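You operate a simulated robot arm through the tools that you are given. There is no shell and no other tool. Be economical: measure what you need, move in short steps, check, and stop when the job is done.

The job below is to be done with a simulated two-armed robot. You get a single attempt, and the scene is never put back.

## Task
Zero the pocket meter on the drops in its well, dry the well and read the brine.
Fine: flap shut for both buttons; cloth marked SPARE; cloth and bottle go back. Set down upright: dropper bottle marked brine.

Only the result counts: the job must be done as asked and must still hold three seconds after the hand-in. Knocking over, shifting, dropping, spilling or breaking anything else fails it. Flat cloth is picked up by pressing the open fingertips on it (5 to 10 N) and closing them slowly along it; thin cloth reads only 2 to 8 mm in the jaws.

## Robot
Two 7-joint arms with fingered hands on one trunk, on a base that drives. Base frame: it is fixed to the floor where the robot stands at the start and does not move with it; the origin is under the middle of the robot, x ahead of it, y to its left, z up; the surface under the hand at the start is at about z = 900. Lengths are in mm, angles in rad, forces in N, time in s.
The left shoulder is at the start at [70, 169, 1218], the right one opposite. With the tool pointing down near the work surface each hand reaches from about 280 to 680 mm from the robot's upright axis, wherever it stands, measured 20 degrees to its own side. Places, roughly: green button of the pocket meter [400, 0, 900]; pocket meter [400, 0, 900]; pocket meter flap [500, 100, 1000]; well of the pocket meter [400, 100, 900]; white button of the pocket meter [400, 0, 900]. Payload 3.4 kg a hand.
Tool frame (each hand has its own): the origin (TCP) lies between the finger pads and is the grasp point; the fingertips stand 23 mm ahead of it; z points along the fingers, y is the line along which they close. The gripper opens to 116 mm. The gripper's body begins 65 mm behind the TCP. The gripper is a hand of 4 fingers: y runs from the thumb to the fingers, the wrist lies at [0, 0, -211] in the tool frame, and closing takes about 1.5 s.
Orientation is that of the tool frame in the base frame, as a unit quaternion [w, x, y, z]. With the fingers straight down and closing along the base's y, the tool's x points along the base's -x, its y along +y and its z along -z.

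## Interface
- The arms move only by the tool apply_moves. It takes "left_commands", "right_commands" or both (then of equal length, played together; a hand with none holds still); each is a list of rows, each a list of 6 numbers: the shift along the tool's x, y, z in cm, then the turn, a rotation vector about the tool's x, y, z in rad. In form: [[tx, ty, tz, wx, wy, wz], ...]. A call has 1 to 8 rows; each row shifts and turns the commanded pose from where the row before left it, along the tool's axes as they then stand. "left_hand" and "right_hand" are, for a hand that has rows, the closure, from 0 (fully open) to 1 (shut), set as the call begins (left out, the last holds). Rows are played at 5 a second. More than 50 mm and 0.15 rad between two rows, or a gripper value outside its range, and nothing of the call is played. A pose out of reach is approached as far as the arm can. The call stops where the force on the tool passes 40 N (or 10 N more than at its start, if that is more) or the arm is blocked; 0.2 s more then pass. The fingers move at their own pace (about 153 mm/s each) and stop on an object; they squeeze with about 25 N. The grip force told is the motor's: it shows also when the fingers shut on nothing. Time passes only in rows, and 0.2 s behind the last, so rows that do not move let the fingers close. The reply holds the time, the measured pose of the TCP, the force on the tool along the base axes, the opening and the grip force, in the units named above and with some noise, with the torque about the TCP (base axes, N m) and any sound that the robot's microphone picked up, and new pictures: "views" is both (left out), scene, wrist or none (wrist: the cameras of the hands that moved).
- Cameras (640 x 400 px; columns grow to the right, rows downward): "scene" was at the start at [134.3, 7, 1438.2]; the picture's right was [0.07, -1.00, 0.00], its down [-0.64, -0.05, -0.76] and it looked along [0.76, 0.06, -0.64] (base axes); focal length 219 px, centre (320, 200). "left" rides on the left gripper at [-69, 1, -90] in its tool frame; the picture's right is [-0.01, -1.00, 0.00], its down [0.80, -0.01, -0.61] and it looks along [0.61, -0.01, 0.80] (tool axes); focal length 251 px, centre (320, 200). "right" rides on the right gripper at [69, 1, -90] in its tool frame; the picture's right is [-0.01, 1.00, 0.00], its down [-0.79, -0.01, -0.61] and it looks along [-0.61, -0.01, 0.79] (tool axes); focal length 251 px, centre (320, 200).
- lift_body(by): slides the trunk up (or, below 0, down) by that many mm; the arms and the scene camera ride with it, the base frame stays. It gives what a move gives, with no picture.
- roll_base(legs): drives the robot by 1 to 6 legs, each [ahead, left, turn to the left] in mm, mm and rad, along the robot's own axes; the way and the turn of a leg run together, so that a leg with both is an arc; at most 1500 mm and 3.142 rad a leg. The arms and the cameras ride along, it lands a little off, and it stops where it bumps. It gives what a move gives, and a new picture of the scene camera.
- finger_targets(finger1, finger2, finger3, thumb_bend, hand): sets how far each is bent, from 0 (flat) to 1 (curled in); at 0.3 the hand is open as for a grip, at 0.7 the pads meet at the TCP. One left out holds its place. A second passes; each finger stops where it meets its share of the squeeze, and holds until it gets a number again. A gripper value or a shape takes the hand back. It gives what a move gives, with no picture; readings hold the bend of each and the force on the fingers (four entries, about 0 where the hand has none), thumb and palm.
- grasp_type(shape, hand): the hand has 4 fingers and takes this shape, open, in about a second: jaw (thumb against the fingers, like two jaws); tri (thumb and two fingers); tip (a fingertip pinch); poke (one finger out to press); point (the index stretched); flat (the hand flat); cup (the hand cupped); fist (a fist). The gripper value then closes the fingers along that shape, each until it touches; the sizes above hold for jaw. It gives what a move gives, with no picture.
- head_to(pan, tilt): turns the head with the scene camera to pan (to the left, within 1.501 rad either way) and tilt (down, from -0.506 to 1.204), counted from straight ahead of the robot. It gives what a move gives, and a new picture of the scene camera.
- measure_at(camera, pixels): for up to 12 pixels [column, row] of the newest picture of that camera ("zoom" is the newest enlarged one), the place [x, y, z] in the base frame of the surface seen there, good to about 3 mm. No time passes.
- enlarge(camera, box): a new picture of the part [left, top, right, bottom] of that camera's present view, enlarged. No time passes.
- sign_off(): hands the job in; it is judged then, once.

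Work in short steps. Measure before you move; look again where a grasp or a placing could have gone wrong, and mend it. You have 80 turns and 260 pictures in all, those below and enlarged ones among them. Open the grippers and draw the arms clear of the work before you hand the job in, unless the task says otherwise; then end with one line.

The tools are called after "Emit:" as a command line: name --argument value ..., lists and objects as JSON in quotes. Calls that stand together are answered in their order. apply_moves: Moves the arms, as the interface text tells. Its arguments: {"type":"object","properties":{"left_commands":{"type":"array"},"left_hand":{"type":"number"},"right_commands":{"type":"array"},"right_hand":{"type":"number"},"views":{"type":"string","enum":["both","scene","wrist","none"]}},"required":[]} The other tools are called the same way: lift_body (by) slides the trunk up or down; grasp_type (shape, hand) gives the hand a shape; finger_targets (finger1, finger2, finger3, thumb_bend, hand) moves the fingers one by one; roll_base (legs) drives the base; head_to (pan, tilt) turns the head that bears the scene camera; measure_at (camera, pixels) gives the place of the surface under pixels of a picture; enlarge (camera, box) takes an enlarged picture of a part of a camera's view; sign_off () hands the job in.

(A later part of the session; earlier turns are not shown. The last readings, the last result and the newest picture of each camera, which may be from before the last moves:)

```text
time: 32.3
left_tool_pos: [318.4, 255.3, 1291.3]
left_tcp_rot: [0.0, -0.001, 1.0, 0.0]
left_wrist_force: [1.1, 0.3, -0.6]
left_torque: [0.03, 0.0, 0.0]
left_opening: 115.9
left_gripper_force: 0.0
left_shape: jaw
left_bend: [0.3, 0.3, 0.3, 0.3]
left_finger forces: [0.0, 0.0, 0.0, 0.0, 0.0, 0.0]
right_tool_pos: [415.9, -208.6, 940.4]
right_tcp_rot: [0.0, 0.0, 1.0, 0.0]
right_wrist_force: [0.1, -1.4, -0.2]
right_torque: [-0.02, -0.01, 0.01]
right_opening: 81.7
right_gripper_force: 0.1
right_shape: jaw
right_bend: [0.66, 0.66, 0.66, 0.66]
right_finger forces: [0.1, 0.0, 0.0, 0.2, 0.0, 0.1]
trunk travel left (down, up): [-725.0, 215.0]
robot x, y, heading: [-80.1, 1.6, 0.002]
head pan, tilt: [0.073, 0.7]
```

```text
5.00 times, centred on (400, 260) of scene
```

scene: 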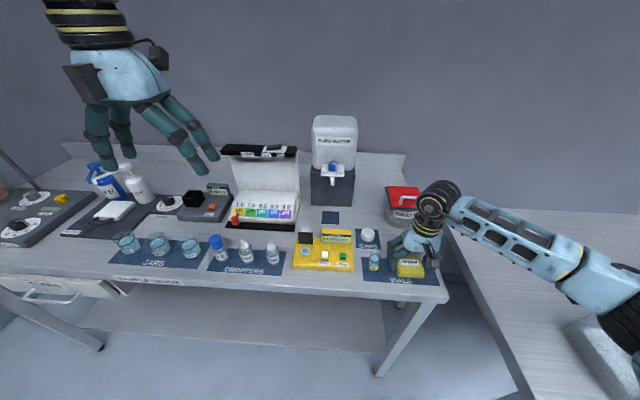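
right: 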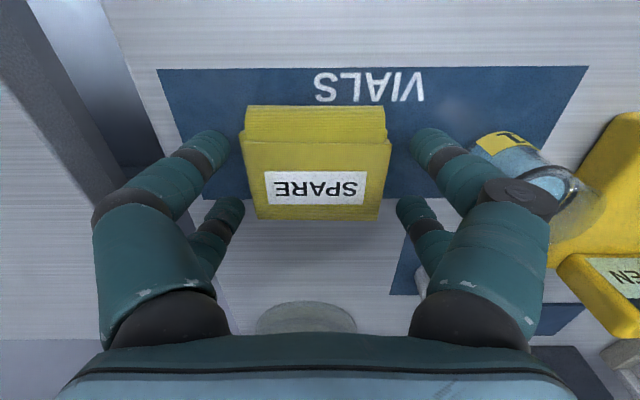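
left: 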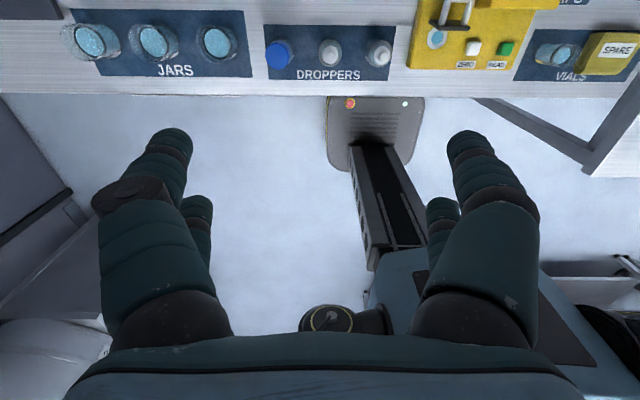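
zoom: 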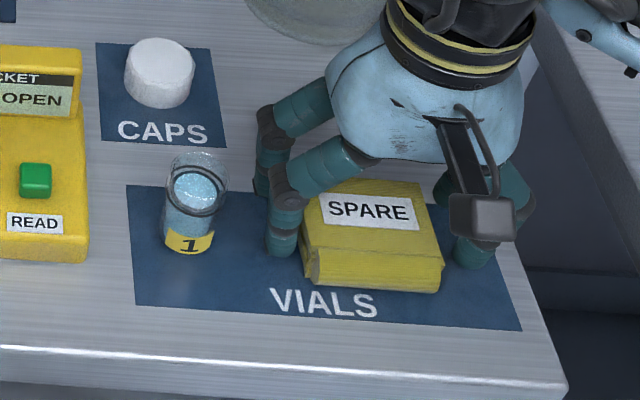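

Straddling the cloth well. I lower 12 mm and close.

Emit:
apply_moves --right_commands '[[0, 0, 0.6, 0, 0, 0], [0, 0, 0.6, 0, 0, 0]]' --views "none"

Emit:
apply_moves --right_commands '[[0, 0, 0, 0, 0, 0], [0, 0, 0, 0, 0, 0], [0, 0, 0, 0, 0, 0], [0, 0, 0, 0, 0, 0], [0, 0, 0, 0, 0, 0], [0, 0, 0, 0, 0, 0], [0, 0, 0, 0, 0, 0]]' --right_hand 0.75

Emit:
enlarge --camera "scene" --box '[340, 220, 460, 300]'

```text
time: 32.9
left_tool_pos: [318.6, 255.7, 1291.6]
left_tcp_rot: [-0.001, -0.002, 1.0, -0.001]
left_wrist_force: [0.2, 0.7, -0.3]
left_torque: [0.0, -0.01, -0.03]
left_opening: 116.0
left_gripper_force: 0.1
left_shape: jaw
left_bend: [0.3, 0.3, 0.3, 0.3]
left_finger forces: [0.0, 0.0, 0.0, 0.1, 0.0, 0.0]
right_tool_pos: [414.8, -210.3, 928.3]
right_tcp_rot: [0.0, -0.001, 1.0, -0.001]
right_wrist_force: [0.8, 0.0, 0.7]
right_torque: [-0.04, -0.01, -0.01]
right_opening: 81.7
right_gripper_force: 0.0
right_shape: jaw
right_bend: [0.66, 0.66, 0.66, 0.66]
right_finger forces: [0.0, 0.1, 0.0, 0.1, 0.1, 0.0]
trunk travel left (down, up): [-725.0, 215.0]
robot x, y, heading: [-74.8, -0.4, -0.001]
head pan, tilt: [0.073, 0.7]
```

```text
time: 34.5
left_tool_pos: [319.0, 256.7, 1290.8]
left_tcp_rot: [0.0, -0.001, 1.0, 0.0]
left_wrist_force: [1.0, -0.2, 0.2]
left_torque: [-0.02, 0.0, 0.03]
left_opening: 115.7
left_gripper_force: 0.1
left_shape: jaw
left_bend: [0.3, 0.3, 0.3, 0.3]
left_finger forces: [0.0, 0.0, 0.0, 0.1, 0.0, 0.0]
right_tool_pos: [413.7, -210.4, 928.0]
right_tcp_rot: [0.001, -0.001, 1.0, 0.0]
right_wrist_force: [0.7, -0.6, 0.1]
right_torque: [0.01, 0.03, 0.0]
right_opening: 63.1
right_gripper_force: 25.0
right_shape: jaw
right_bend: [0.72, 0.72, 0.72, 0.74]
right_finger forces: [22.8, 22.7, 22.8, 0.0, 22.7, 0.0]
trunk travel left (down, up): [-725.0, 215.0]
robot x, y, heading: [-78.9, 3.1, -0.003]
head pan, tilt: [0.073, 0.7]
```

scene: 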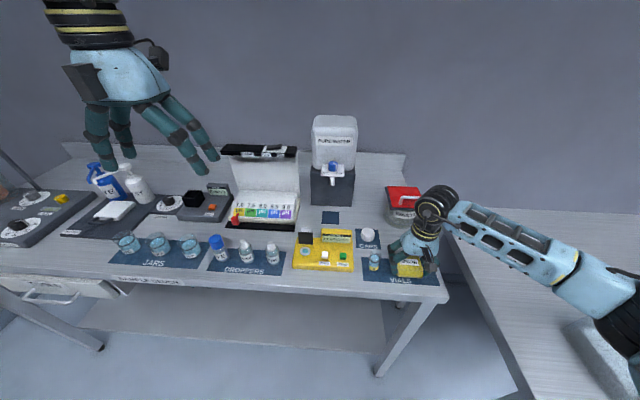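
right: 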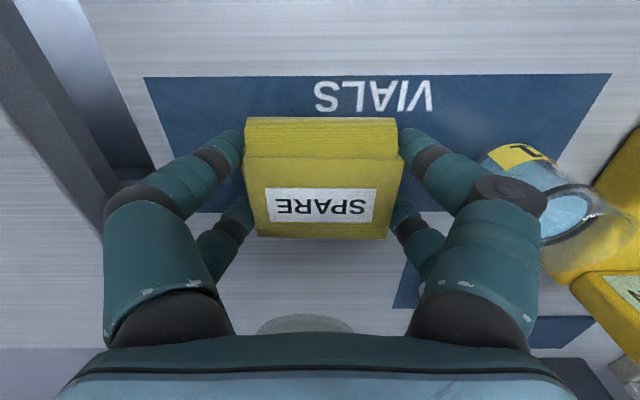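

```text
5.00 times, centred on (400, 260) of scene
```

zoom: 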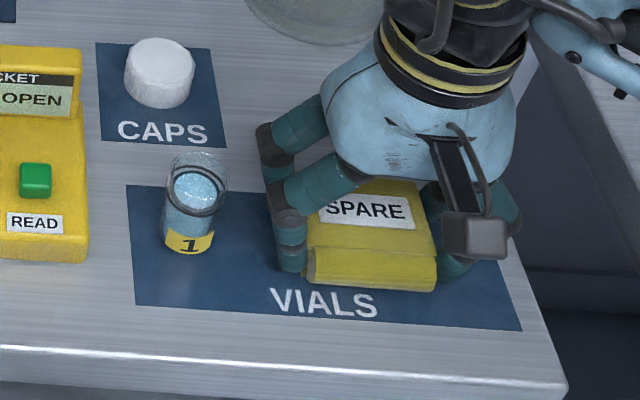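

Cloth gripped (63 mm, 25 N). I lift 100 mm and look from above.

Emit:
apply_moves --right_commands '[[0, 0, -2, 0, 0, 0], [0, 0, -4, 0, 0, 0], [0, 0, -4, 0, 0, 0], [0, 4.5, 0, 0, 0, 0], [0, 4.8, 0, 0, 0, 0], [0, 4.8, 0, 0, 0, 0], [0, 4.8, 0, 0, 0, 0]]'

```text
time: 36.1
left_tool_pos: [319.6, 258.7, 1290.6]
left_tcp_rot: [0.001, -0.001, 1.0, -0.001]
left_wrist_force: [-0.1, -0.2, -0.4]
left_torque: [-0.03, -0.01, 0.06]
left_opening: 115.9
left_gripper_force: 0.0
left_shape: jaw
left_bend: [0.3, 0.3, 0.3, 0.3]
left_finger forces: [0.0, 0.0, 0.0, 0.0, 0.1, 0.0]
right_tool_pos: [412.5, -19.0, 1027.4]
right_tcp_rot: [0.0, -0.002, 1.0, -0.001]
right_wrist_force: [0.0, 1.0, -0.1]
right_torque: [-0.01, 0.02, 0.03]
right_opening: 62.9
right_gripper_force: 25.1
right_shape: jaw
right_bend: [0.72, 0.72, 0.72, 0.74]
right_finger forces: [22.8, 23.0, 23.0, 0.1, 22.9, 0.1]
trunk travel left (down, up): [-725.0, 215.0]
robot x, y, heading: [-79.8, 2.1, 0.001]
head pan, tilt: [0.073, 0.7]
```

scene: 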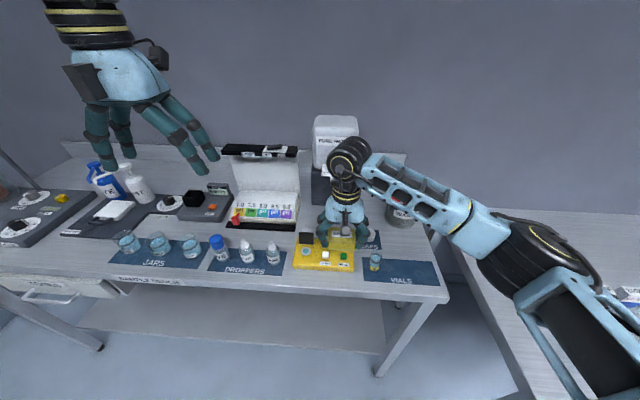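
right: 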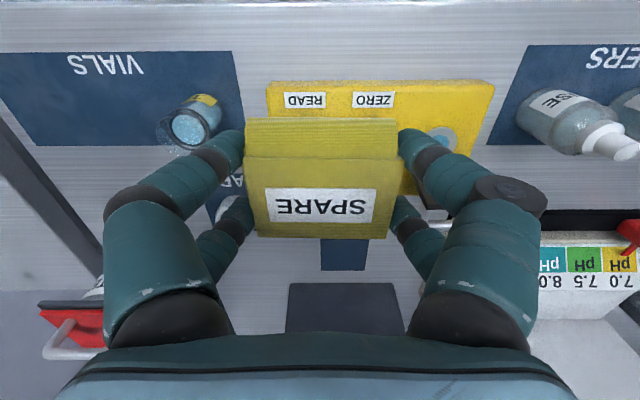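

Cloth is hanging steady. I move over the well (TCP (417,75)) and descend to 12 mm above contact.

Emit:
apply_moves --right_commands '[[-0.2, 4.7, 0, 0, 0, 0], [-0.2, 4.7, 0, 0, 0, 0], [0, 0, 3, 0, 0, 0], [0, 0, 3, 0, 0, 0]]'

Emit:
enlarge --camera "scene" --box '[260, 200, 380, 280]'

```text
time: 37.1
left_tool_pos: [319.0, 256.5, 1291.2]
left_tcp_rot: [-0.001, 0.0, 1.0, 0.0]
left_wrist_force: [-0.2, -0.3, -0.3]
left_torque: [0.0, 0.02, -0.03]
left_opening: 116.0
left_gripper_force: 0.1
left_shape: jaw
left_bend: [0.3, 0.3, 0.3, 0.3]
left_finger forces: [0.1, 0.1, 0.0, 0.0, 0.0, 0.1]
right_tool_pos: [416.4, 71.6, 969.9]
right_tcp_rot: [0.001, -0.001, 1.0, -0.001]
right_wrist_force: [0.0, 0.2, -0.4]
right_torque: [-0.01, -0.04, 0.0]
right_opening: 63.1
right_gripper_force: 24.8
right_shape: jaw
right_bend: [0.72, 0.72, 0.72, 0.74]
right_finger forces: [22.8, 22.9, 22.8, 0.1, 22.8, 0.0]
trunk travel left (down, up): [-725.0, 215.0]
robot x, y, heading: [-80.4, -0.5, -0.003]
head pan, tilt: [0.073, 0.7]
```

scene: 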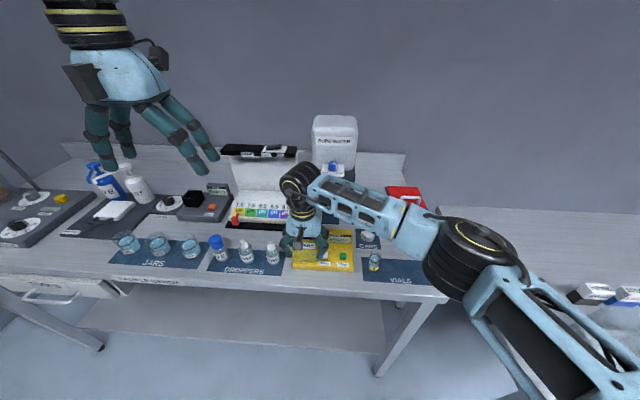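
right: 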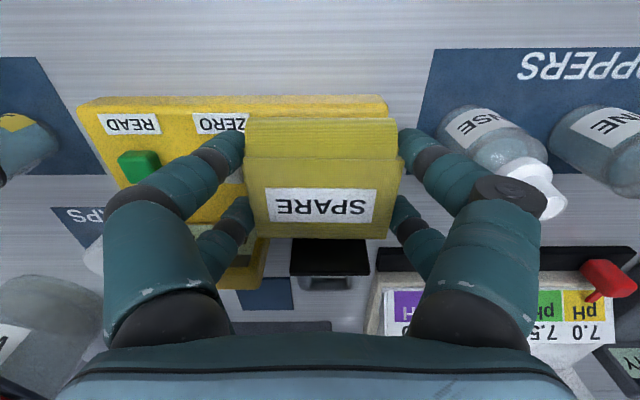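

```text
5.00 times, centred on (320, 240) of scene
```

zoom: 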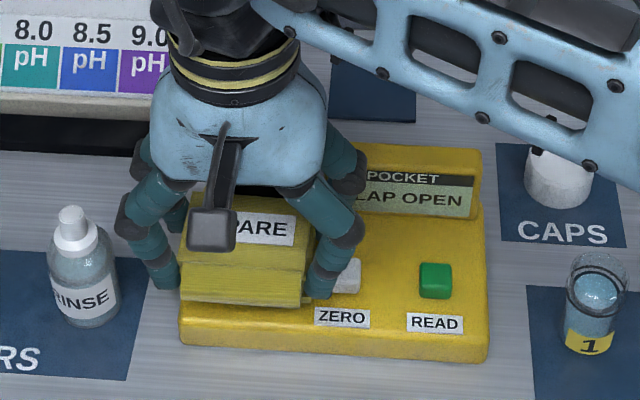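

Thumb-side fingertips come close to the ZERO button, so I shift 9 mm left and 2 mm forward, then press the cloth down gently.

Emit:
apply_moves --right_commands '[[-0.2, 0.9, 0, 0, 0, 0], [0, 0, 0.8, 0, 0, 0], [0, 0, 0.4, 0, 0, 0], [0, 0, 0.3, 0, 0, 0], [0, 0, 0.2, 0, 0, 0]]' --views "wrist"

Emit:
enlarge --camera "scene" --box '[260, 200, 380, 280]'

```text
time: 38.3
left_tool_pos: [314.9, 255.6, 1292.7]
left_tcp_rot: [0.0, -0.001, 1.0, 0.001]
left_wrist_force: [-0.6, 0.3, 0.4]
left_torque: [0.03, 0.03, -0.02]
left_opening: 115.9
left_gripper_force: 0.1
left_shape: jaw
left_bend: [0.3, 0.3, 0.3, 0.3]
left_finger forces: [0.0, 0.0, 0.0, 0.0, 0.1, 0.0]
right_tool_pos: [418.7, 84.2, 955.3]
right_tcp_rot: [0.002, -0.002, 1.0, 0.001]
right_wrist_force: [2.2, -0.9, 21.4]
right_torque: [-0.28, -0.12, 0.04]
right_opening: 62.4
right_gripper_force: 25.3
right_shape: jaw
right_bend: [0.72, 0.72, 0.72, 0.75]
right_finger forces: [24.0, 24.7, 25.1, 0.0, 24.4, 0.0]
trunk travel left (down, up): [-725.0, 215.0]
robot x, y, heading: [-85.8, 0.7, 0.002]
head pan, tilt: [0.073, 0.7]
```

right: 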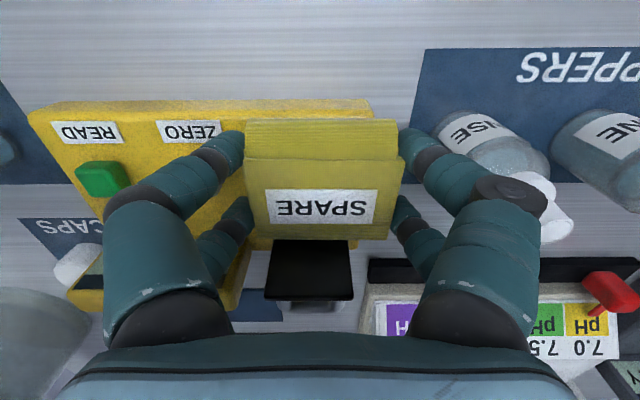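

```text
5.00 times, centred on (320, 240) of scene
```

zoom: 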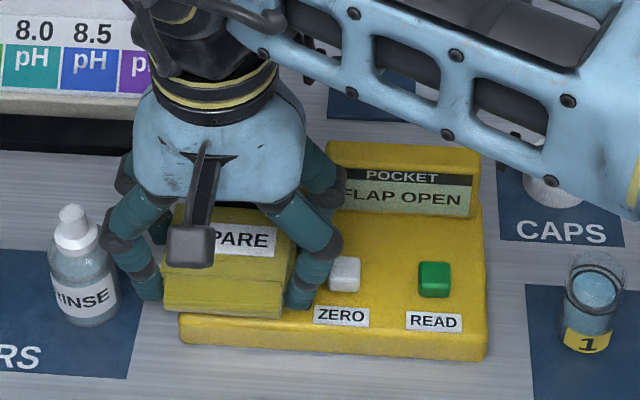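

Cloth presses on the well with ~21 N. I ease a little, dab with tiny motions, then lift off and look.

Emit:
apply_moves --right_commands '[[0, 0, -0.1, 0, 0, 0], [0, -0.3, 0, 0, 0, 0], [0, -0.2, 0, 0, 0, 0], [0, 0, 0, 0, 0, 0], [0, 0.2, 0, 0, 0, 0], [0, 0, 0, 0, 0, 0], [0, 0, 0, 0, 0, 0]]' --views "none"

Emit:
apply_moves --right_commands '[[0, 0, -2, 0, 0, 0], [0, 0, -4, 0, 0, 0], [0, 0, -4, 0, 0, 0], [0, -4.8, 0, 0, 0, 0], [0, -4.8, 0, 0, 0, 0], [0, -4.8, 0, 0, 0, 0]]' --views "wrist"

Emit:
enlarge --camera "scene" --box '[260, 200, 380, 280]'

```text
time: 39.9
left_tool_pos: [315.8, 257.4, 1292.8]
left_tcp_rot: [0.0, -0.001, 1.0, -0.001]
left_wrist_force: [0.1, -0.1, 0.3]
left_torque: [0.01, -0.02, 0.02]
left_opening: 115.6
left_gripper_force: 0.1
left_shape: jaw
left_bend: [0.3, 0.3, 0.3, 0.3]
left_finger forces: [0.0, 0.1, 0.1, 0.1, 0.0, 0.0]
right_tool_pos: [418.6, 80.6, 954.0]
right_tcp_rot: [0.001, -0.001, 1.0, 0.0]
right_wrist_force: [6.5, 8.7, 29.5]
right_torque: [0.15, -0.24, 0.04]
right_opening: 60.9
right_gripper_force: 24.9
right_shape: jaw
right_bend: [0.72, 0.72, 0.73, 0.76]
right_finger forces: [27.6, 27.4, 23.4, 0.0, 22.4, 0.0]
trunk travel left (down, up): [-725.0, 215.0]
robot x, y, heading: [-82.2, -0.4, 0.002]
head pan, tilt: [0.073, 0.7]
```

```text
time: 41.3
left_tool_pos: [317.7, 254.5, 1291.8]
left_tcp_rot: [0.0, 0.0, 1.0, 0.001]
left_wrist_force: [0.4, 0.0, -1.1]
left_torque: [-0.03, 0.02, 0.02]
left_opening: 116.0
left_gripper_force: 0.0
left_shape: jaw
left_bend: [0.3, 0.3, 0.3, 0.3]
left_finger forces: [0.2, 0.0, 0.0, 0.0, 0.1, 0.0]
right_tool_pos: [421.6, -67.2, 1050.7]
right_tcp_rot: [0.001, 0.0, 1.0, 0.001]
right_wrist_force: [-0.6, -0.2, -0.3]
right_torque: [0.02, -0.05, 0.01]
right_opening: 61.8
right_gripper_force: 24.6
right_shape: jaw
right_bend: [0.72, 0.72, 0.73, 0.76]
right_finger forces: [24.4, 23.9, 24.2, 0.0, 24.1, 0.1]
trunk travel left (down, up): [-725.0, 215.0]
robot x, y, heading: [-80.5, 2.8, 0.001]
head pan, tilt: [0.073, 0.7]
```

right: 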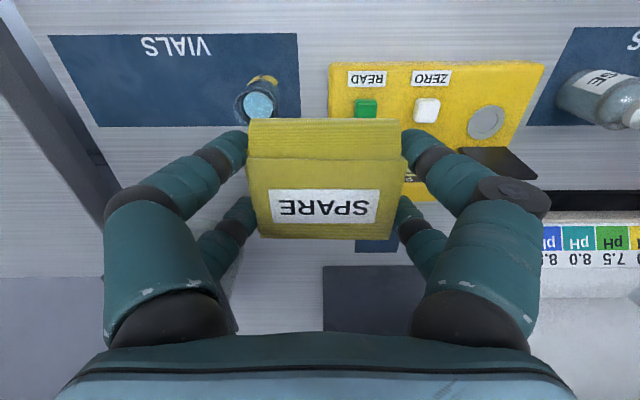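

```text
5.00 times, centred on (320, 240) of scene
```

zoom: 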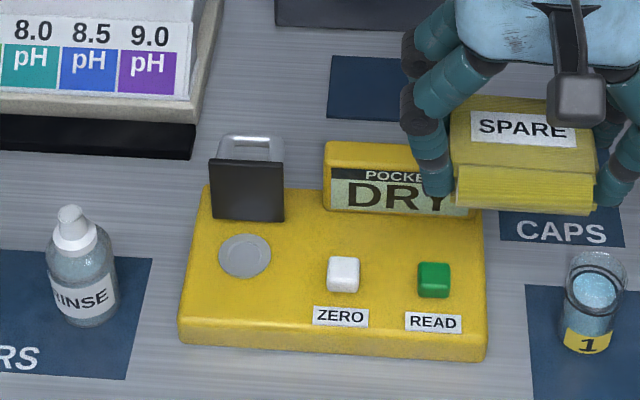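

Display says "DRY" and the well is empty. I return the cloth to its place (TCP (414,−210,929)).

Emit:
apply_moves --right_commands '[[0.25, -4.8, 0, 0, 0, 0], [0.25, -4.8, 0, 0, 0, 0], [0.25, -4.7, 0, 0, 0, 0], [0, 0, 4, 0, 0, 0], [0, 0, 4, 0, 0, 0], [0, 0, 2.5, 0, 0, 0], [0, 0, 1, 0, 0, 0]]'

Emit:
enlarge --camera "scene" --box '[340, 220, 460, 300]'

```text
time: 42.9
left_tool_pos: [318.3, 255.3, 1291.3]
left_tcp_rot: [0.0, 0.0, 1.0, -0.001]
left_wrist_force: [0.1, 0.1, -0.5]
left_torque: [-0.01, 0.04, 0.02]
left_opening: 116.1
left_gripper_force: 0.1
left_shape: jaw
left_bend: [0.3, 0.3, 0.3, 0.3]
left_finger forces: [0.0, 0.0, 0.0, 0.1, 0.0, 0.0]
right_tool_pos: [412.0, -208.8, 936.5]
right_tcp_rot: [0.001, -0.001, 1.0, 0.0]
right_wrist_force: [0.8, -0.5, -0.1]
right_torque: [0.01, 0.02, 0.01]
right_opening: 61.4
right_gripper_force: 24.9
right_shape: jaw
right_bend: [0.72, 0.72, 0.73, 0.76]
right_finger forces: [24.2, 23.8, 24.2, 0.0, 24.0, 0.1]
trunk travel left (down, up): [-725.0, 215.0]
robot x, y, heading: [-80.2, 1.1, -0.003]
head pan, tilt: [0.073, 0.7]
```

scene: 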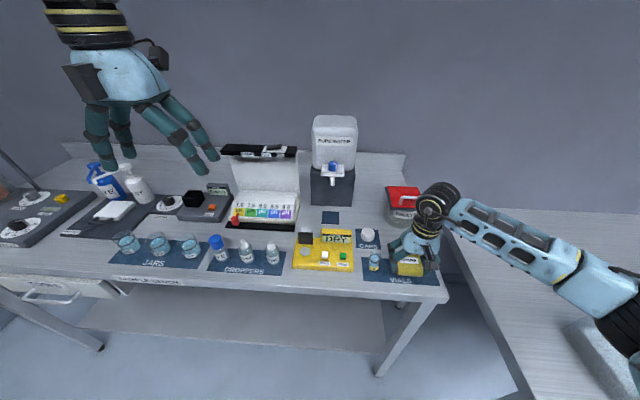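
right: 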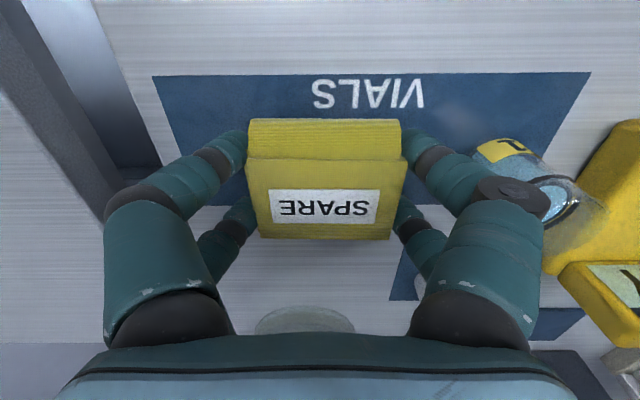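

```text
5.00 times, centred on (400, 260) of scene
```

zoom: 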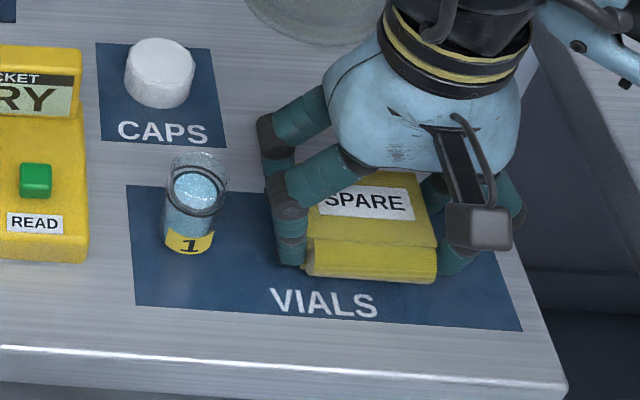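

I lower the last 7.5 mm until it rests, then open to 0.3 and rise.

Emit:
apply_moves --right_commands '[[-0.15, -0.1, 0.5, 0, 0, 0], [0, 0, 0.25, 0, 0, 0]]' --views "none"

Emit:
apply_moves --right_commands '[[0, 0, 0, 0, 0, 0], [0, 0, 0, 0, 0, 0], [0, 0, 0, 0, 0, 0], [0, 0, -2, 0, 0, 0], [0, 0, -4, 0, 0, 0], [0, 0, -4, 0, 0, 0], [0, 0, -4, 0, 0, 0]]' --right_hand 0.3

Emit:
enlarge --camera "scene" --box '[340, 220, 460, 300]'

```text
time: 43.5
left_tool_pos: [318.8, 255.5, 1290.5]
left_tcp_rot: [0.0, -0.001, 1.0, 0.0]
left_wrist_force: [-0.6, 0.1, -0.3]
left_torque: [0.03, -0.02, -0.02]
left_opening: 116.1
left_gripper_force: 0.1
left_shape: jaw
left_bend: [0.3, 0.3, 0.3, 0.3]
left_finger forces: [0.0, 0.0, 0.0, 0.0, 0.0, 0.1]
right_tool_pos: [413.8, -208.8, 928.9]
right_tcp_rot: [0.0, -0.001, 1.0, 0.0]
right_wrist_force: [0.3, -0.7, -0.6]
right_torque: [0.01, 0.02, 0.02]
right_opening: 61.3
right_gripper_force: 25.7
right_shape: jaw
right_bend: [0.72, 0.72, 0.73, 0.76]
right_finger forces: [24.2, 23.9, 24.2, 0.1, 24.0, 0.0]
trunk travel left (down, up): [-725.0, 215.0]
robot x, y, heading: [-83.4, 0.8, -0.001]
head pan, tilt: [0.073, 0.7]
```

```text
time: 45.1
left_tool_pos: [318.4, 254.6, 1291.5]
left_tcp_rot: [0.0, -0.001, 1.0, -0.001]
left_wrist_force: [-0.2, -0.4, -0.2]
left_torque: [0.03, 0.02, 0.0]
left_opening: 115.8
left_gripper_force: 0.1
left_shape: jaw
left_bend: [0.3, 0.3, 0.3, 0.3]
left_finger forces: [0.0, 0.1, 0.0, 0.1, 0.0, 0.1]
right_tool_pos: [414.7, -209.8, 1069.8]
right_tcp_rot: [0.0, -0.001, 1.0, 0.0]
right_wrist_force: [0.4, 0.3, 0.2]
right_torque: [0.05, -0.01, -0.01]
right_opening: 80.8
right_gripper_force: 0.0
right_shape: jaw
right_bend: [0.67, 0.67, 0.67, 0.67]
right_finger forces: [0.1, 0.0, 0.0, 0.1, 0.1, 0.1]
trunk travel left (down, up): [-725.0, 215.0]
robot x, y, heading: [-81.2, -0.4, -0.003]
head pan, tilt: [0.073, 0.7]
```

scene: 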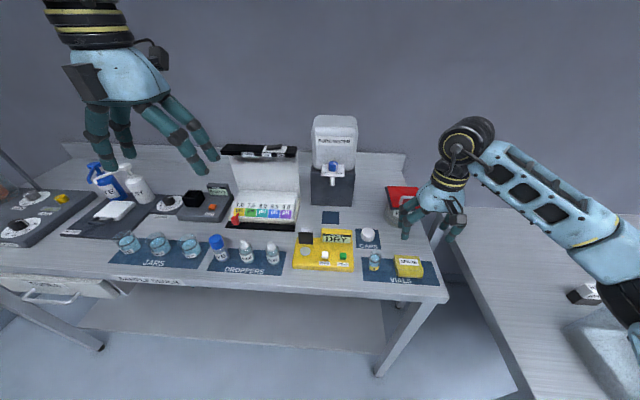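
right: 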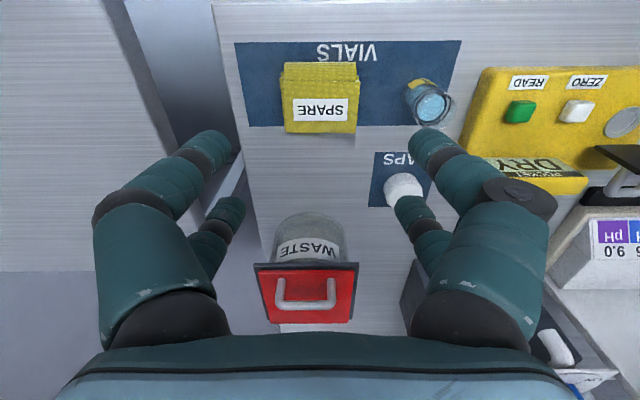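

```text
5.00 times, centred on (400, 260) of scene
```

zoom: 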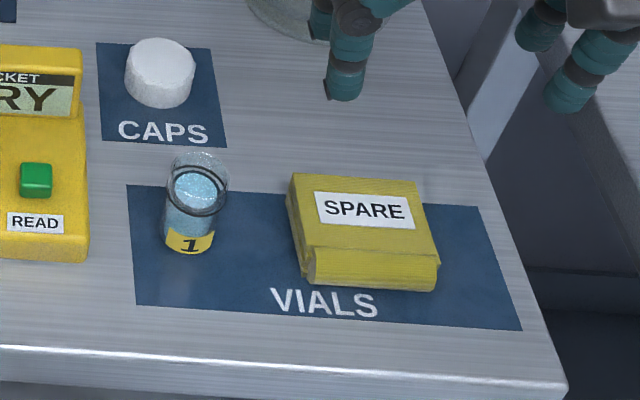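

Cloth is back in place. Next the BRINE bottle with the left hand: I back the base up 100 mm, then bring the left hand forward and measure the bottle.

Emit:
roll_base --legs '[[-100, 0, 0]]'

Emit:
enlarge --camera "scene" --box '[200, 190, 300, 260]'

Emit:
measure_at --camera "zoom" --pixels '[[120, 150], [310, 110], [310, 140], [310, 170], [310, 200], [285, 180], [330, 180], [170, 180], [400, 180], [450, 150], [310, 250], [130, 200]]'

```text
time: 46.2
left_tool_pos: [221.3, 255.1, 1290.1]
left_tcp_rot: [-0.002, -0.001, 1.0, 0.001]
left_wrist_force: [-0.1, 0.1, -0.5]
left_torque: [-0.01, 0.0, -0.02]
left_opening: 115.9
left_gripper_force: 0.1
left_shape: jaw
left_bend: [0.3, 0.3, 0.3, 0.3]
left_finger forces: [0.0, 0.0, 0.0, 0.0, 0.1, 0.0]
right_tool_pos: [316.4, -210.0, 1068.9]
right_tcp_rot: [-0.001, 0.0, 1.0, 0.0]
right_wrist_force: [-0.3, 0.4, 0.2]
right_torque: [0.03, 0.01, 0.01]
right_opening: 80.7
right_gripper_force: 0.1
right_shape: jaw
right_bend: [0.67, 0.67, 0.67, 0.67]
right_finger forces: [0.0, 0.0, 0.0, 0.1, 0.0, 0.0]
trunk travel left (down, up): [-725.0, 215.0]
robot x, y, heading: [-179.7, 0.5, 0.005]
head pan, tilt: [0.073, 0.7]
```

scene: 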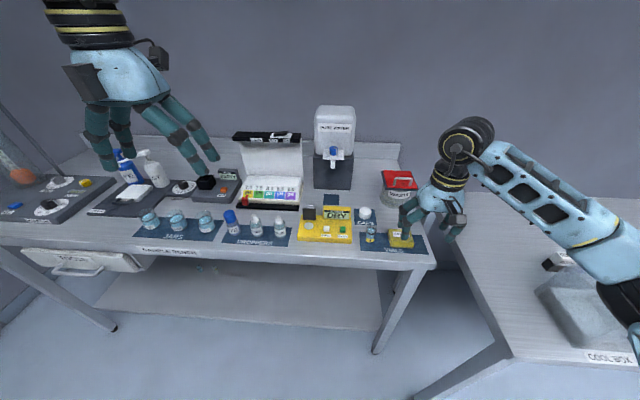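

```text
5.71 times, centred on (250, 225) of scene
```

zoom: 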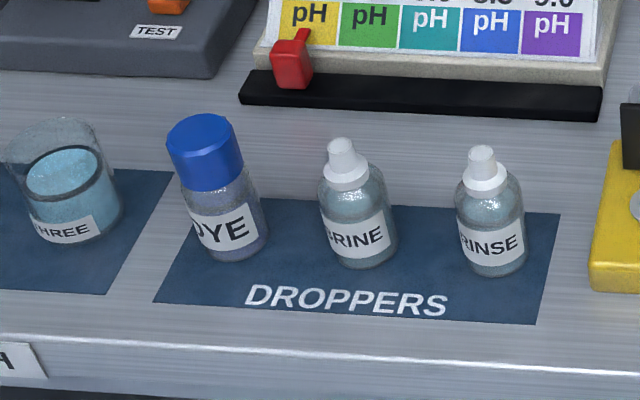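

```text
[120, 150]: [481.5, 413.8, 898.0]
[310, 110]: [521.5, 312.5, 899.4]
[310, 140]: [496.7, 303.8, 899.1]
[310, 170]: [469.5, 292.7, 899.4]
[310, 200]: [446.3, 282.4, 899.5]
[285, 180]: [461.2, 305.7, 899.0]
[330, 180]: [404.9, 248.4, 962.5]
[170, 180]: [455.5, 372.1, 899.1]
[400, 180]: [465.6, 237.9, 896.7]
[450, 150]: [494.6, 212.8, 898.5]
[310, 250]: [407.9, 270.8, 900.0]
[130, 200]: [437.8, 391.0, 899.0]
```

Emit:
measure_at --camera "zoom" --pixels '[[324, 200], [358, 215], [390, 205], [362, 260], [350, 188], [345, 150], [345, 172], [240, 220], [200, 210], [210, 150], [460, 210], [485, 230]]'

Emit:
apply_moves --left_commands '[[-3.2, 0, 2.4, 0, 0, 0], [-3.2, 0, 2.4, 0, 0, 0], [-3.2, 0, 2.4, 0, 0, 0], [-3.2, 0, 2.4, 0, 0, 0], [-3.2, 0, 2.4, 0, 0, 0], [-3.2, 0, 2.4, 0, 0, 0], [-3.2, 0, 2.4, 0, 0, 0]]' --left_hand 0.3

```text
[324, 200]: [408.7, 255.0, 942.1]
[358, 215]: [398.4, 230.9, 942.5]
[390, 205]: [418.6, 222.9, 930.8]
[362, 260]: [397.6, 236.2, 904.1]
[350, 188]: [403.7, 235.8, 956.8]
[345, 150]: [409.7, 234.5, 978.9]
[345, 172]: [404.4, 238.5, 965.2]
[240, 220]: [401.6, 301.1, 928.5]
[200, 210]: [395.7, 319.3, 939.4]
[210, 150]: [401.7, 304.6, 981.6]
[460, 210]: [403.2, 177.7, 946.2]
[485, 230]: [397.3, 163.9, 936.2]
```

```text
time: 47.9
left_tool_pos: [407.0, 267.7, 1119.4]
left_tcp_rot: [0.002, -0.001, 1.0, 0.0]
left_wrist_force: [-0.7, 0.2, 0.6]
left_torque: [0.01, 0.0, 0.02]
left_opening: 81.6
left_gripper_force: 0.1
left_shape: jaw
left_bend: [0.66, 0.66, 0.66, 0.66]
left_finger forces: [0.0, 0.1, 0.0, 0.0, 0.0, 0.0]
left hand out of reach, approached as far as the arm can: row 6, 7
right_tool_pos: [315.9, -209.3, 1069.4]
right_tcp_rot: [0.0, 0.0, 1.0, 0.0]
right_wrist_force: [0.4, -0.2, -0.5]
right_torque: [-0.02, -0.03, 0.0]
right_opening: 80.7
right_gripper_force: 0.1
right_shape: jaw
right_bend: [0.67, 0.67, 0.67, 0.67]
right_finger forces: [0.1, 0.1, 0.0, 0.0, 0.0, 0.0]
trunk travel left (down, up): [-725.0, 215.0]
robot x, y, heading: [-177.5, -1.5, 0.001]
head pan, tilt: [0.073, 0.7]
```

scene: 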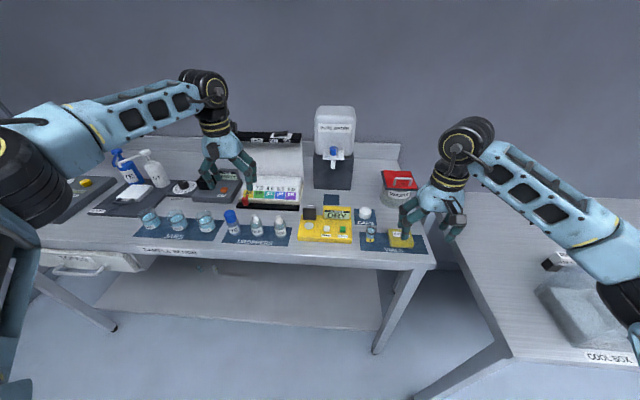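
left: 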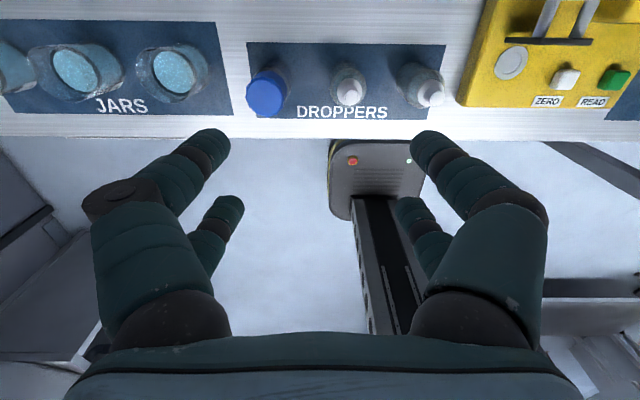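

Brine bottle centre ≈ (414,238), radius ~18, body z 900–955, DYE at y 303, RINSE at y 163. I now pitch the left hand to point forward (about −1.16 rad first).

Emit:
apply_moves --left_commands '[[0, 0, 0, 0, -0.145, 0], [0, 0, 0, 0, -0.145, 0], [0, 0, 0, 0, -0.145, 0], [0, 0, 0, 0, -0.145, 0], [0, 0, 0, 0, -0.145, 0], [0, 0, 0, 0, -0.145, 0], [0, 0, 0, 0, -0.145, 0], [0, 0, 0, 0, -0.145, 0]]'

```text
time: 49.6
left_tool_pos: [408.5, 267.4, 1119.7]
left_tcp_rot: [0.548, -0.001, 0.836, -0.001]
left_wrist_force: [0.1, -0.5, 1.0]
left_torque: [0.03, 0.0, 0.0]
left_opening: 81.7
left_gripper_force: 0.1
left_shape: jaw
left_bend: [0.66, 0.66, 0.66, 0.66]
left_finger forces: [0.0, 0.0, 0.0, 0.0, 0.0, 0.1]
right_tool_pos: [314.3, -210.0, 1069.1]
right_tcp_rot: [0.0, 0.0, 1.0, 0.0]
right_wrist_force: [0.3, 0.1, -0.1]
right_torque: [-0.01, -0.02, 0.02]
right_opening: 80.9
right_gripper_force: 0.2
right_shape: jaw
right_bend: [0.67, 0.67, 0.67, 0.67]
right_finger forces: [0.1, 0.0, 0.0, 0.0, 0.0, 0.0]
trunk travel left (down, up): [-725.0, 215.0]
robot x, y, heading: [-182.3, 1.2, 0.001]
head pan, tilt: [0.073, 0.7]
```

scene: 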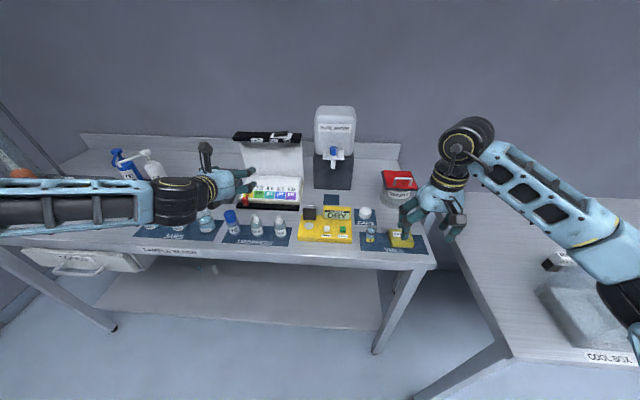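
left: 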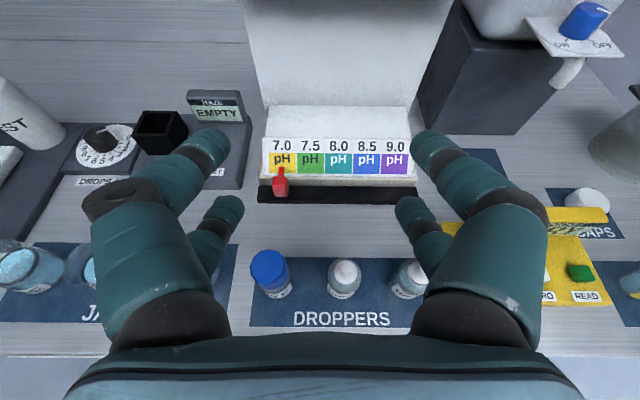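

Hand points forward, camera above. I pitch 0.12 more, shift to y 238 and come down 80 mm to just above the bottles with a narrower opening.

Emit:
apply_moves --left_commands '[[0, 0, 0, 0, -0.12, 0], [1.9, -1.5, 0.6, 0, 0, 0], [1.9, -1.45, 0.6, 0, 0, 0], [1.9, 0, 0.57, 0, 0, 0], [1.5, 0, 0.45, 0, 0, 0]]' --left_hand 0.5

Emit:
enlarge --camera "scene" --box '[180, 170, 320, 260]'

```text
time: 50.9
left_tool_pos: [417.6, 232.4, 1102.2]
left_tcp_rot: [0.568, -0.001, 0.823, 0.001]
left_wrist_force: [0.0, -0.1, -0.6]
left_torque: [0.02, -0.01, -0.01]
left_opening: 58.5
left_gripper_force: 0.1
left_shape: jaw
left_bend: [0.72, 0.72, 0.72, 0.75]
left_finger forces: [0.0, 0.0, 0.0, 0.0, 0.0, 0.1]
left hand out of reach, approached as far as the arm can: row 1, 2, 3, 4, 5
right_tool_pos: [315.4, -210.2, 1070.4]
right_tcp_rot: [0.0, 0.0, 1.0, -0.001]
right_wrist_force: [-0.5, 0.3, 0.4]
right_torque: [0.02, 0.04, 0.02]
right_opening: 80.7
right_gripper_force: 0.0
right_shape: jaw
right_bend: [0.67, 0.67, 0.67, 0.67]
right_finger forces: [0.1, 0.0, 0.1, 0.0, 0.1, 0.1]
trunk travel left (down, up): [-725.0, 215.0]
robot x, y, heading: [-177.8, -0.7, 0.003]
head pan, tilt: [0.073, 0.7]
```

scene: 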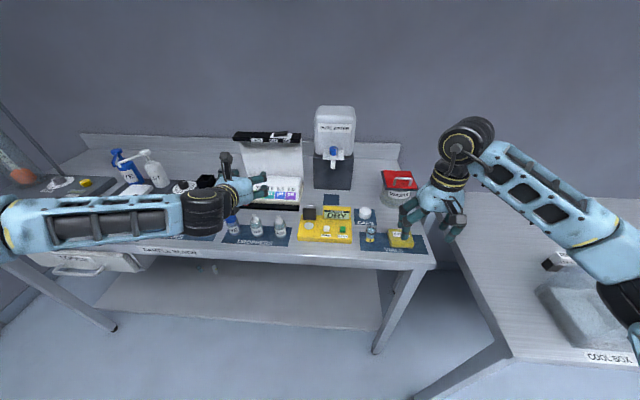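
left: 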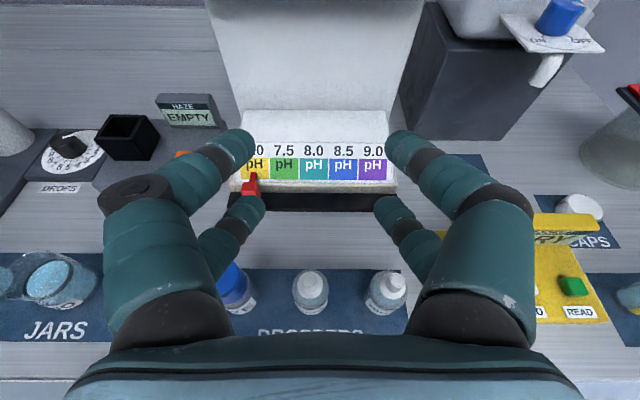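

```text
4.44 times, centred on (250, 215) of scene
```

zoom: 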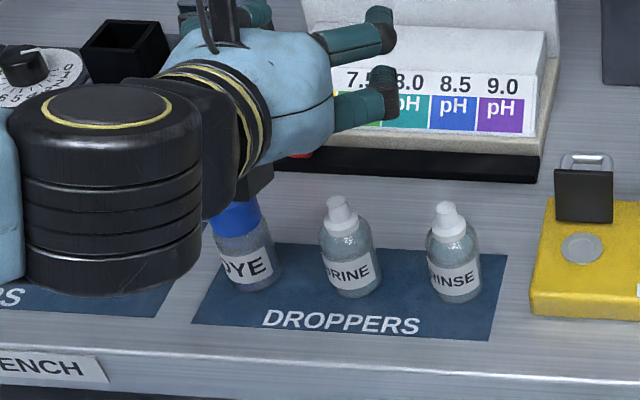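

The arm is too folded here. I drive back 200 mm so it can reach forward straight, then re-approach.

Emit:
roll_base --legs '[[-200, 0, 0]]'

Emit:
apply_moves --left_commands '[[-1.2, 0, 3.2, 0, -0.02, 0], [-1.2, 0.3, 3.2, 0, -0.02, 0], [-1.2, 0.3, 3.2, 0, -0.02, 0], [-1.1, 0, 3.2, 0, -0.02, 0], [-1.1, 0, 3.2, 0, -0.02, 0]]'

```text
time: 52.4
left_tool_pos: [223.1, 230.1, 1100.7]
left_tcp_rot: [0.569, 0.0, 0.823, 0.0]
left_wrist_force: [0.7, 0.0, -0.4]
left_torque: [-0.01, 0.01, 0.03]
left_opening: 58.4
left_gripper_force: 0.1
left_shape: jaw
left_bend: [0.72, 0.72, 0.72, 0.75]
left_finger forces: [0.0, 0.0, 0.0, 0.1, 0.0, 0.1]
right_tool_pos: [119.0, -211.0, 1068.4]
right_tcp_rot: [0.001, 0.0, 1.0, 0.0]
right_wrist_force: [-0.2, -0.2, 0.3]
right_torque: [-0.01, -0.03, 0.02]
right_opening: 80.7
right_gripper_force: 0.0
right_shape: jaw
right_bend: [0.67, 0.67, 0.67, 0.67]
right_finger forces: [0.0, 0.0, 0.1, 0.1, 0.0, 0.0]
trunk travel left (down, up): [-725.0, 215.0]
robot x, y, heading: [-370.9, 0.6, -0.004]
head pan, tilt: [0.073, 0.7]
```

scene: 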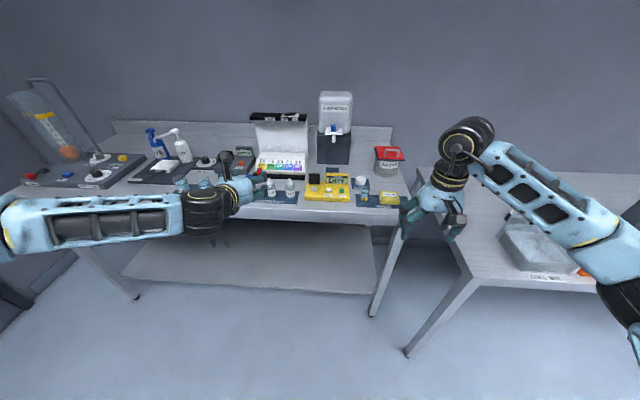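

```text
time: 53.6
left_tool_pos: [379.2, 244.5, 1123.0]
left_tcp_rot: [0.606, 0.0, 0.796, 0.0]
left_wrist_force: [0.7, -0.1, 0.9]
left_torque: [0.03, -0.03, 0.02]
left_opening: 58.4
left_gripper_force: 0.0
left_shape: jaw
left_bend: [0.72, 0.72, 0.72, 0.75]
left_finger forces: [0.1, 0.0, 0.0, 0.0, 0.0, 0.0]
left hand out of reach, approached as far as the arm can: row 3, 5
right_tool_pos: [118.9, -211.2, 1068.9]
right_tcp_rot: [0.0, 0.001, 1.0, 0.001]
right_wrist_force: [-0.4, -0.5, 0.0]
right_torque: [0.02, 0.04, -0.02]
right_opening: 80.6
right_gripper_force: 0.0
right_shape: jaw
right_bend: [0.67, 0.67, 0.67, 0.67]
right_finger forces: [0.1, 0.0, 0.0, 0.1, 0.1, 0.0]
trunk travel left (down, up): [-725.0, 215.0]
robot x, y, heading: [-375.8, 3.7, -0.002]
head pan, tilt: [0.073, 0.7]
```

scene: 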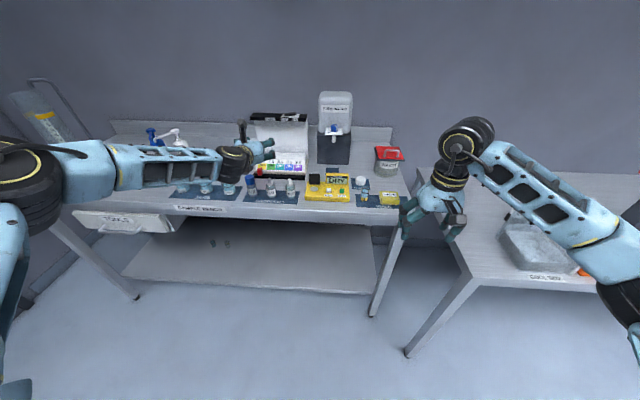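
left: 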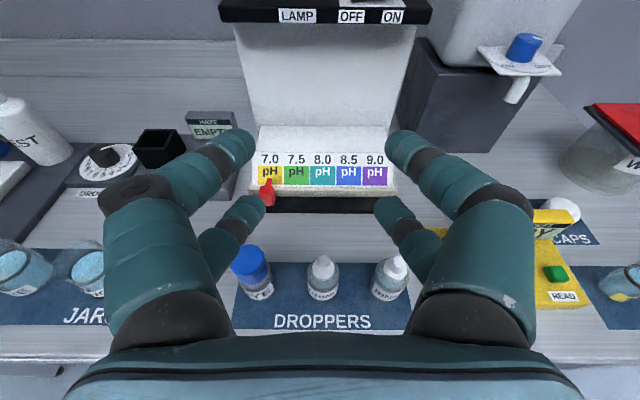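

The wrist is limited by the high shoulder. I lower the trunk 110 mm so the arm reaches forward more level.

Emit:
lift_body --by -110

Emit:
apply_moves --left_commands '[[-0.57, -0.3, 1.9, 0, 0, 0], [-0.3, -0.2, 1, 0, 0, 0]]'

```text
time: 55.0
left_tool_pos: [380.0, 243.6, 1014.6]
left_tcp_rot: [0.607, 0.0, 0.795, 0.001]
left_wrist_force: [0.5, -0.1, -1.0]
left_torque: [0.0, 0.01, -0.01]
left_opening: 58.6
left_gripper_force: 0.0
left_shape: jaw
left_bend: [0.72, 0.72, 0.72, 0.75]
left_finger forces: [0.0, 0.1, 0.1, 0.0, 0.1, 0.0]
right_tool_pos: [120.0, -212.1, 959.0]
right_tcp_rot: [0.0, 0.002, 1.0, 0.0]
right_wrist_force: [-0.5, 0.3, 0.8]
right_torque: [0.01, -0.01, -0.02]
right_opening: 80.7
right_gripper_force: 0.2
right_shape: jaw
right_bend: [0.67, 0.67, 0.67, 0.67]
right_finger forces: [0.1, 0.0, 0.0, 0.0, 0.0, 0.0]
trunk travel left (down, up): [-615.0, 325.0]
robot x, y, heading: [-375.4, 2.9, -0.003]
head pan, tilt: [0.073, 0.7]
```

```text
time: 55.6
left_tool_pos: [388.0, 249.4, 1023.4]
left_tcp_rot: [0.606, 0.0, 0.795, 0.001]
left_wrist_force: [-0.2, -0.7, -0.3]
left_torque: [-0.02, 0.01, -0.02]
left_opening: 58.5
left_gripper_force: 0.1
left_shape: jaw
left_bend: [0.72, 0.72, 0.72, 0.75]
left_finger forces: [0.0, 0.0, 0.0, 0.0, 0.1, 0.1]
left hand out of reach, approached as far as the arm can: row 1, 2
right_tool_pos: [119.3, -212.2, 959.5]
right_tcp_rot: [0.0, 0.0, 1.0, 0.0]
right_wrist_force: [-0.5, -0.1, -1.8]
right_torque: [-0.01, 0.01, -0.02]
right_opening: 80.8
right_gripper_force: 0.0
right_shape: jaw
right_bend: [0.67, 0.67, 0.67, 0.67]
right_finger forces: [0.0, 0.1, 0.1, 0.1, 0.0, 0.1]
trunk travel left (down, up): [-615.0, 325.0]
robot x, y, heading: [-375.7, 2.0, -0.011]
head pan, tilt: [0.073, 0.7]
```

scene: 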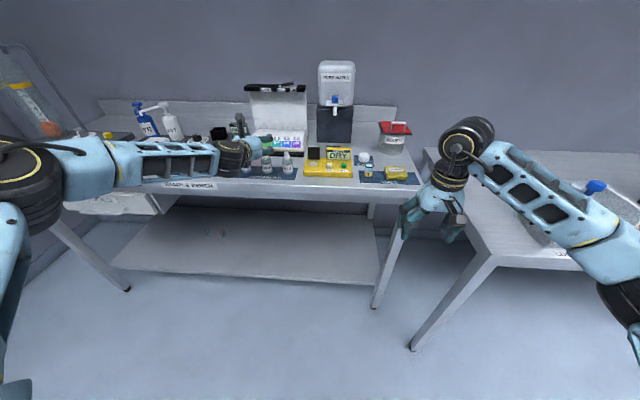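
left: 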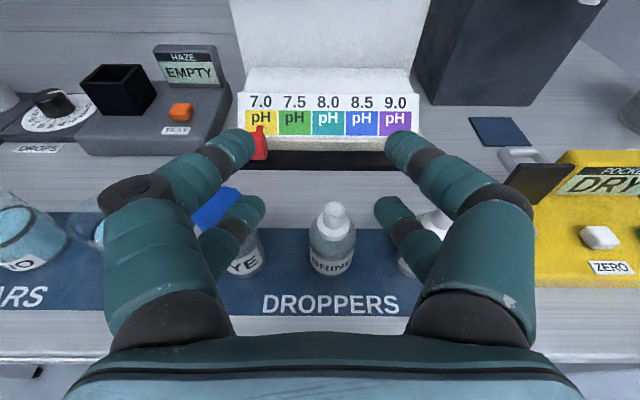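

Still limited, probably by the wrist's bend. I try a longer reach: back the base 120 mm and extend the hand forward.

Emit:
roll_base --legs '[[-120, 0, 0]]'

Emit:
apply_moves --left_commands '[[-1, -0.3, 3.3, 0, 0, 0], [-1, -0.3, 3.3, 0, 0, 0], [-1, -0.3, 3.3, 0, 0, 0], [-0.8, 0, 2.8, 0, 0, 0]]'

```text
time: 56.9
left_tool_pos: [270.5, 250.6, 1024.1]
left_tcp_rot: [0.606, 0.0, 0.796, 0.001]
left_wrist_force: [-0.3, -0.1, 0.0]
left_torque: [0.0, 0.02, 0.0]
left_opening: 58.3
left_gripper_force: 0.1
left_shape: jaw
left_bend: [0.72, 0.72, 0.72, 0.75]
left_finger forces: [0.0, 0.1, 0.0, 0.1, 0.0, 0.1]
right_tool_pos: [1.5, -210.3, 960.0]
right_tcp_rot: [0.0, 0.001, 1.0, 0.0]
right_wrist_force: [-0.4, 0.4, 0.3]
right_torque: [0.03, -0.01, 0.0]
right_opening: 80.9
right_gripper_force: 0.0
right_shape: jaw
right_bend: [0.67, 0.67, 0.67, 0.67]
right_finger forces: [0.1, 0.0, 0.1, 0.0, 0.0, 0.0]
trunk travel left (down, up): [-615.0, 325.0]
robot x, y, heading: [-495.7, -0.5, -0.002]
head pan, tilt: [0.073, 0.7]
```

scene: 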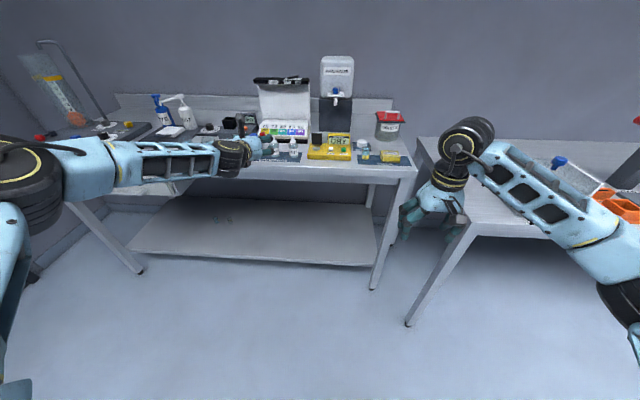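

```text
time: 57.9
left_tool_pos: [291.8, 278.8, 1056.1]
left_tcp_rot: [0.605, -0.001, 0.796, 0.001]
left_wrist_force: [-0.3, -0.4, -0.1]
left_torque: [0.01, -0.02, 0.02]
left_opening: 58.4
left_gripper_force: 0.0
left_shape: jaw
left_bend: [0.72, 0.72, 0.72, 0.75]
left_finger forces: [0.1, 0.1, 0.0, 0.0, 0.0, 0.0]
left hand out of reach, approached as far as the arm can: row 1, 2, 3, 4
right_tool_pos: [0.5, -210.5, 958.9]
right_tcp_rot: [0.0, 0.0, 1.0, 0.0]
right_wrist_force: [0.2, 0.2, -0.5]
right_torque: [-0.04, -0.01, 0.01]
right_opening: 80.8
right_gripper_force: 0.0
right_shape: jaw
right_bend: [0.67, 0.67, 0.67, 0.67]
right_finger forces: [0.0, 0.0, 0.1, 0.0, 0.0, 0.0]
trunk travel left (down, up): [-615.0, 325.0]
robot x, y, heading: [-489.6, 1.1, -0.005]
head pan, tilt: [0.073, 0.7]
```

scene: 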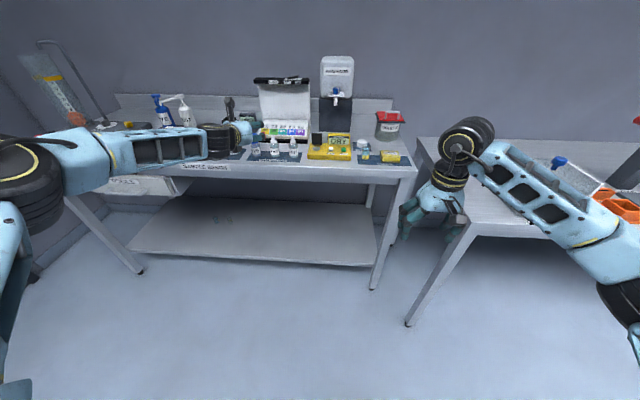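
left: 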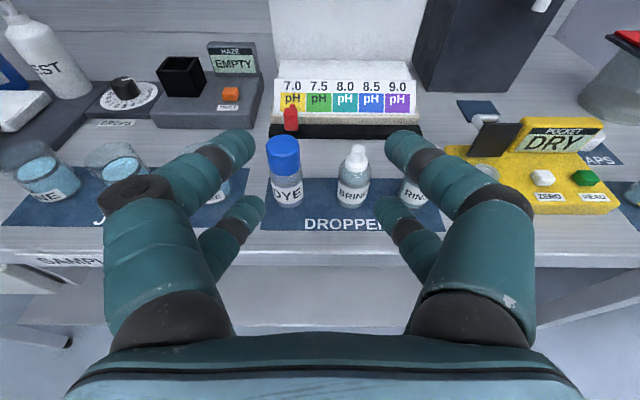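

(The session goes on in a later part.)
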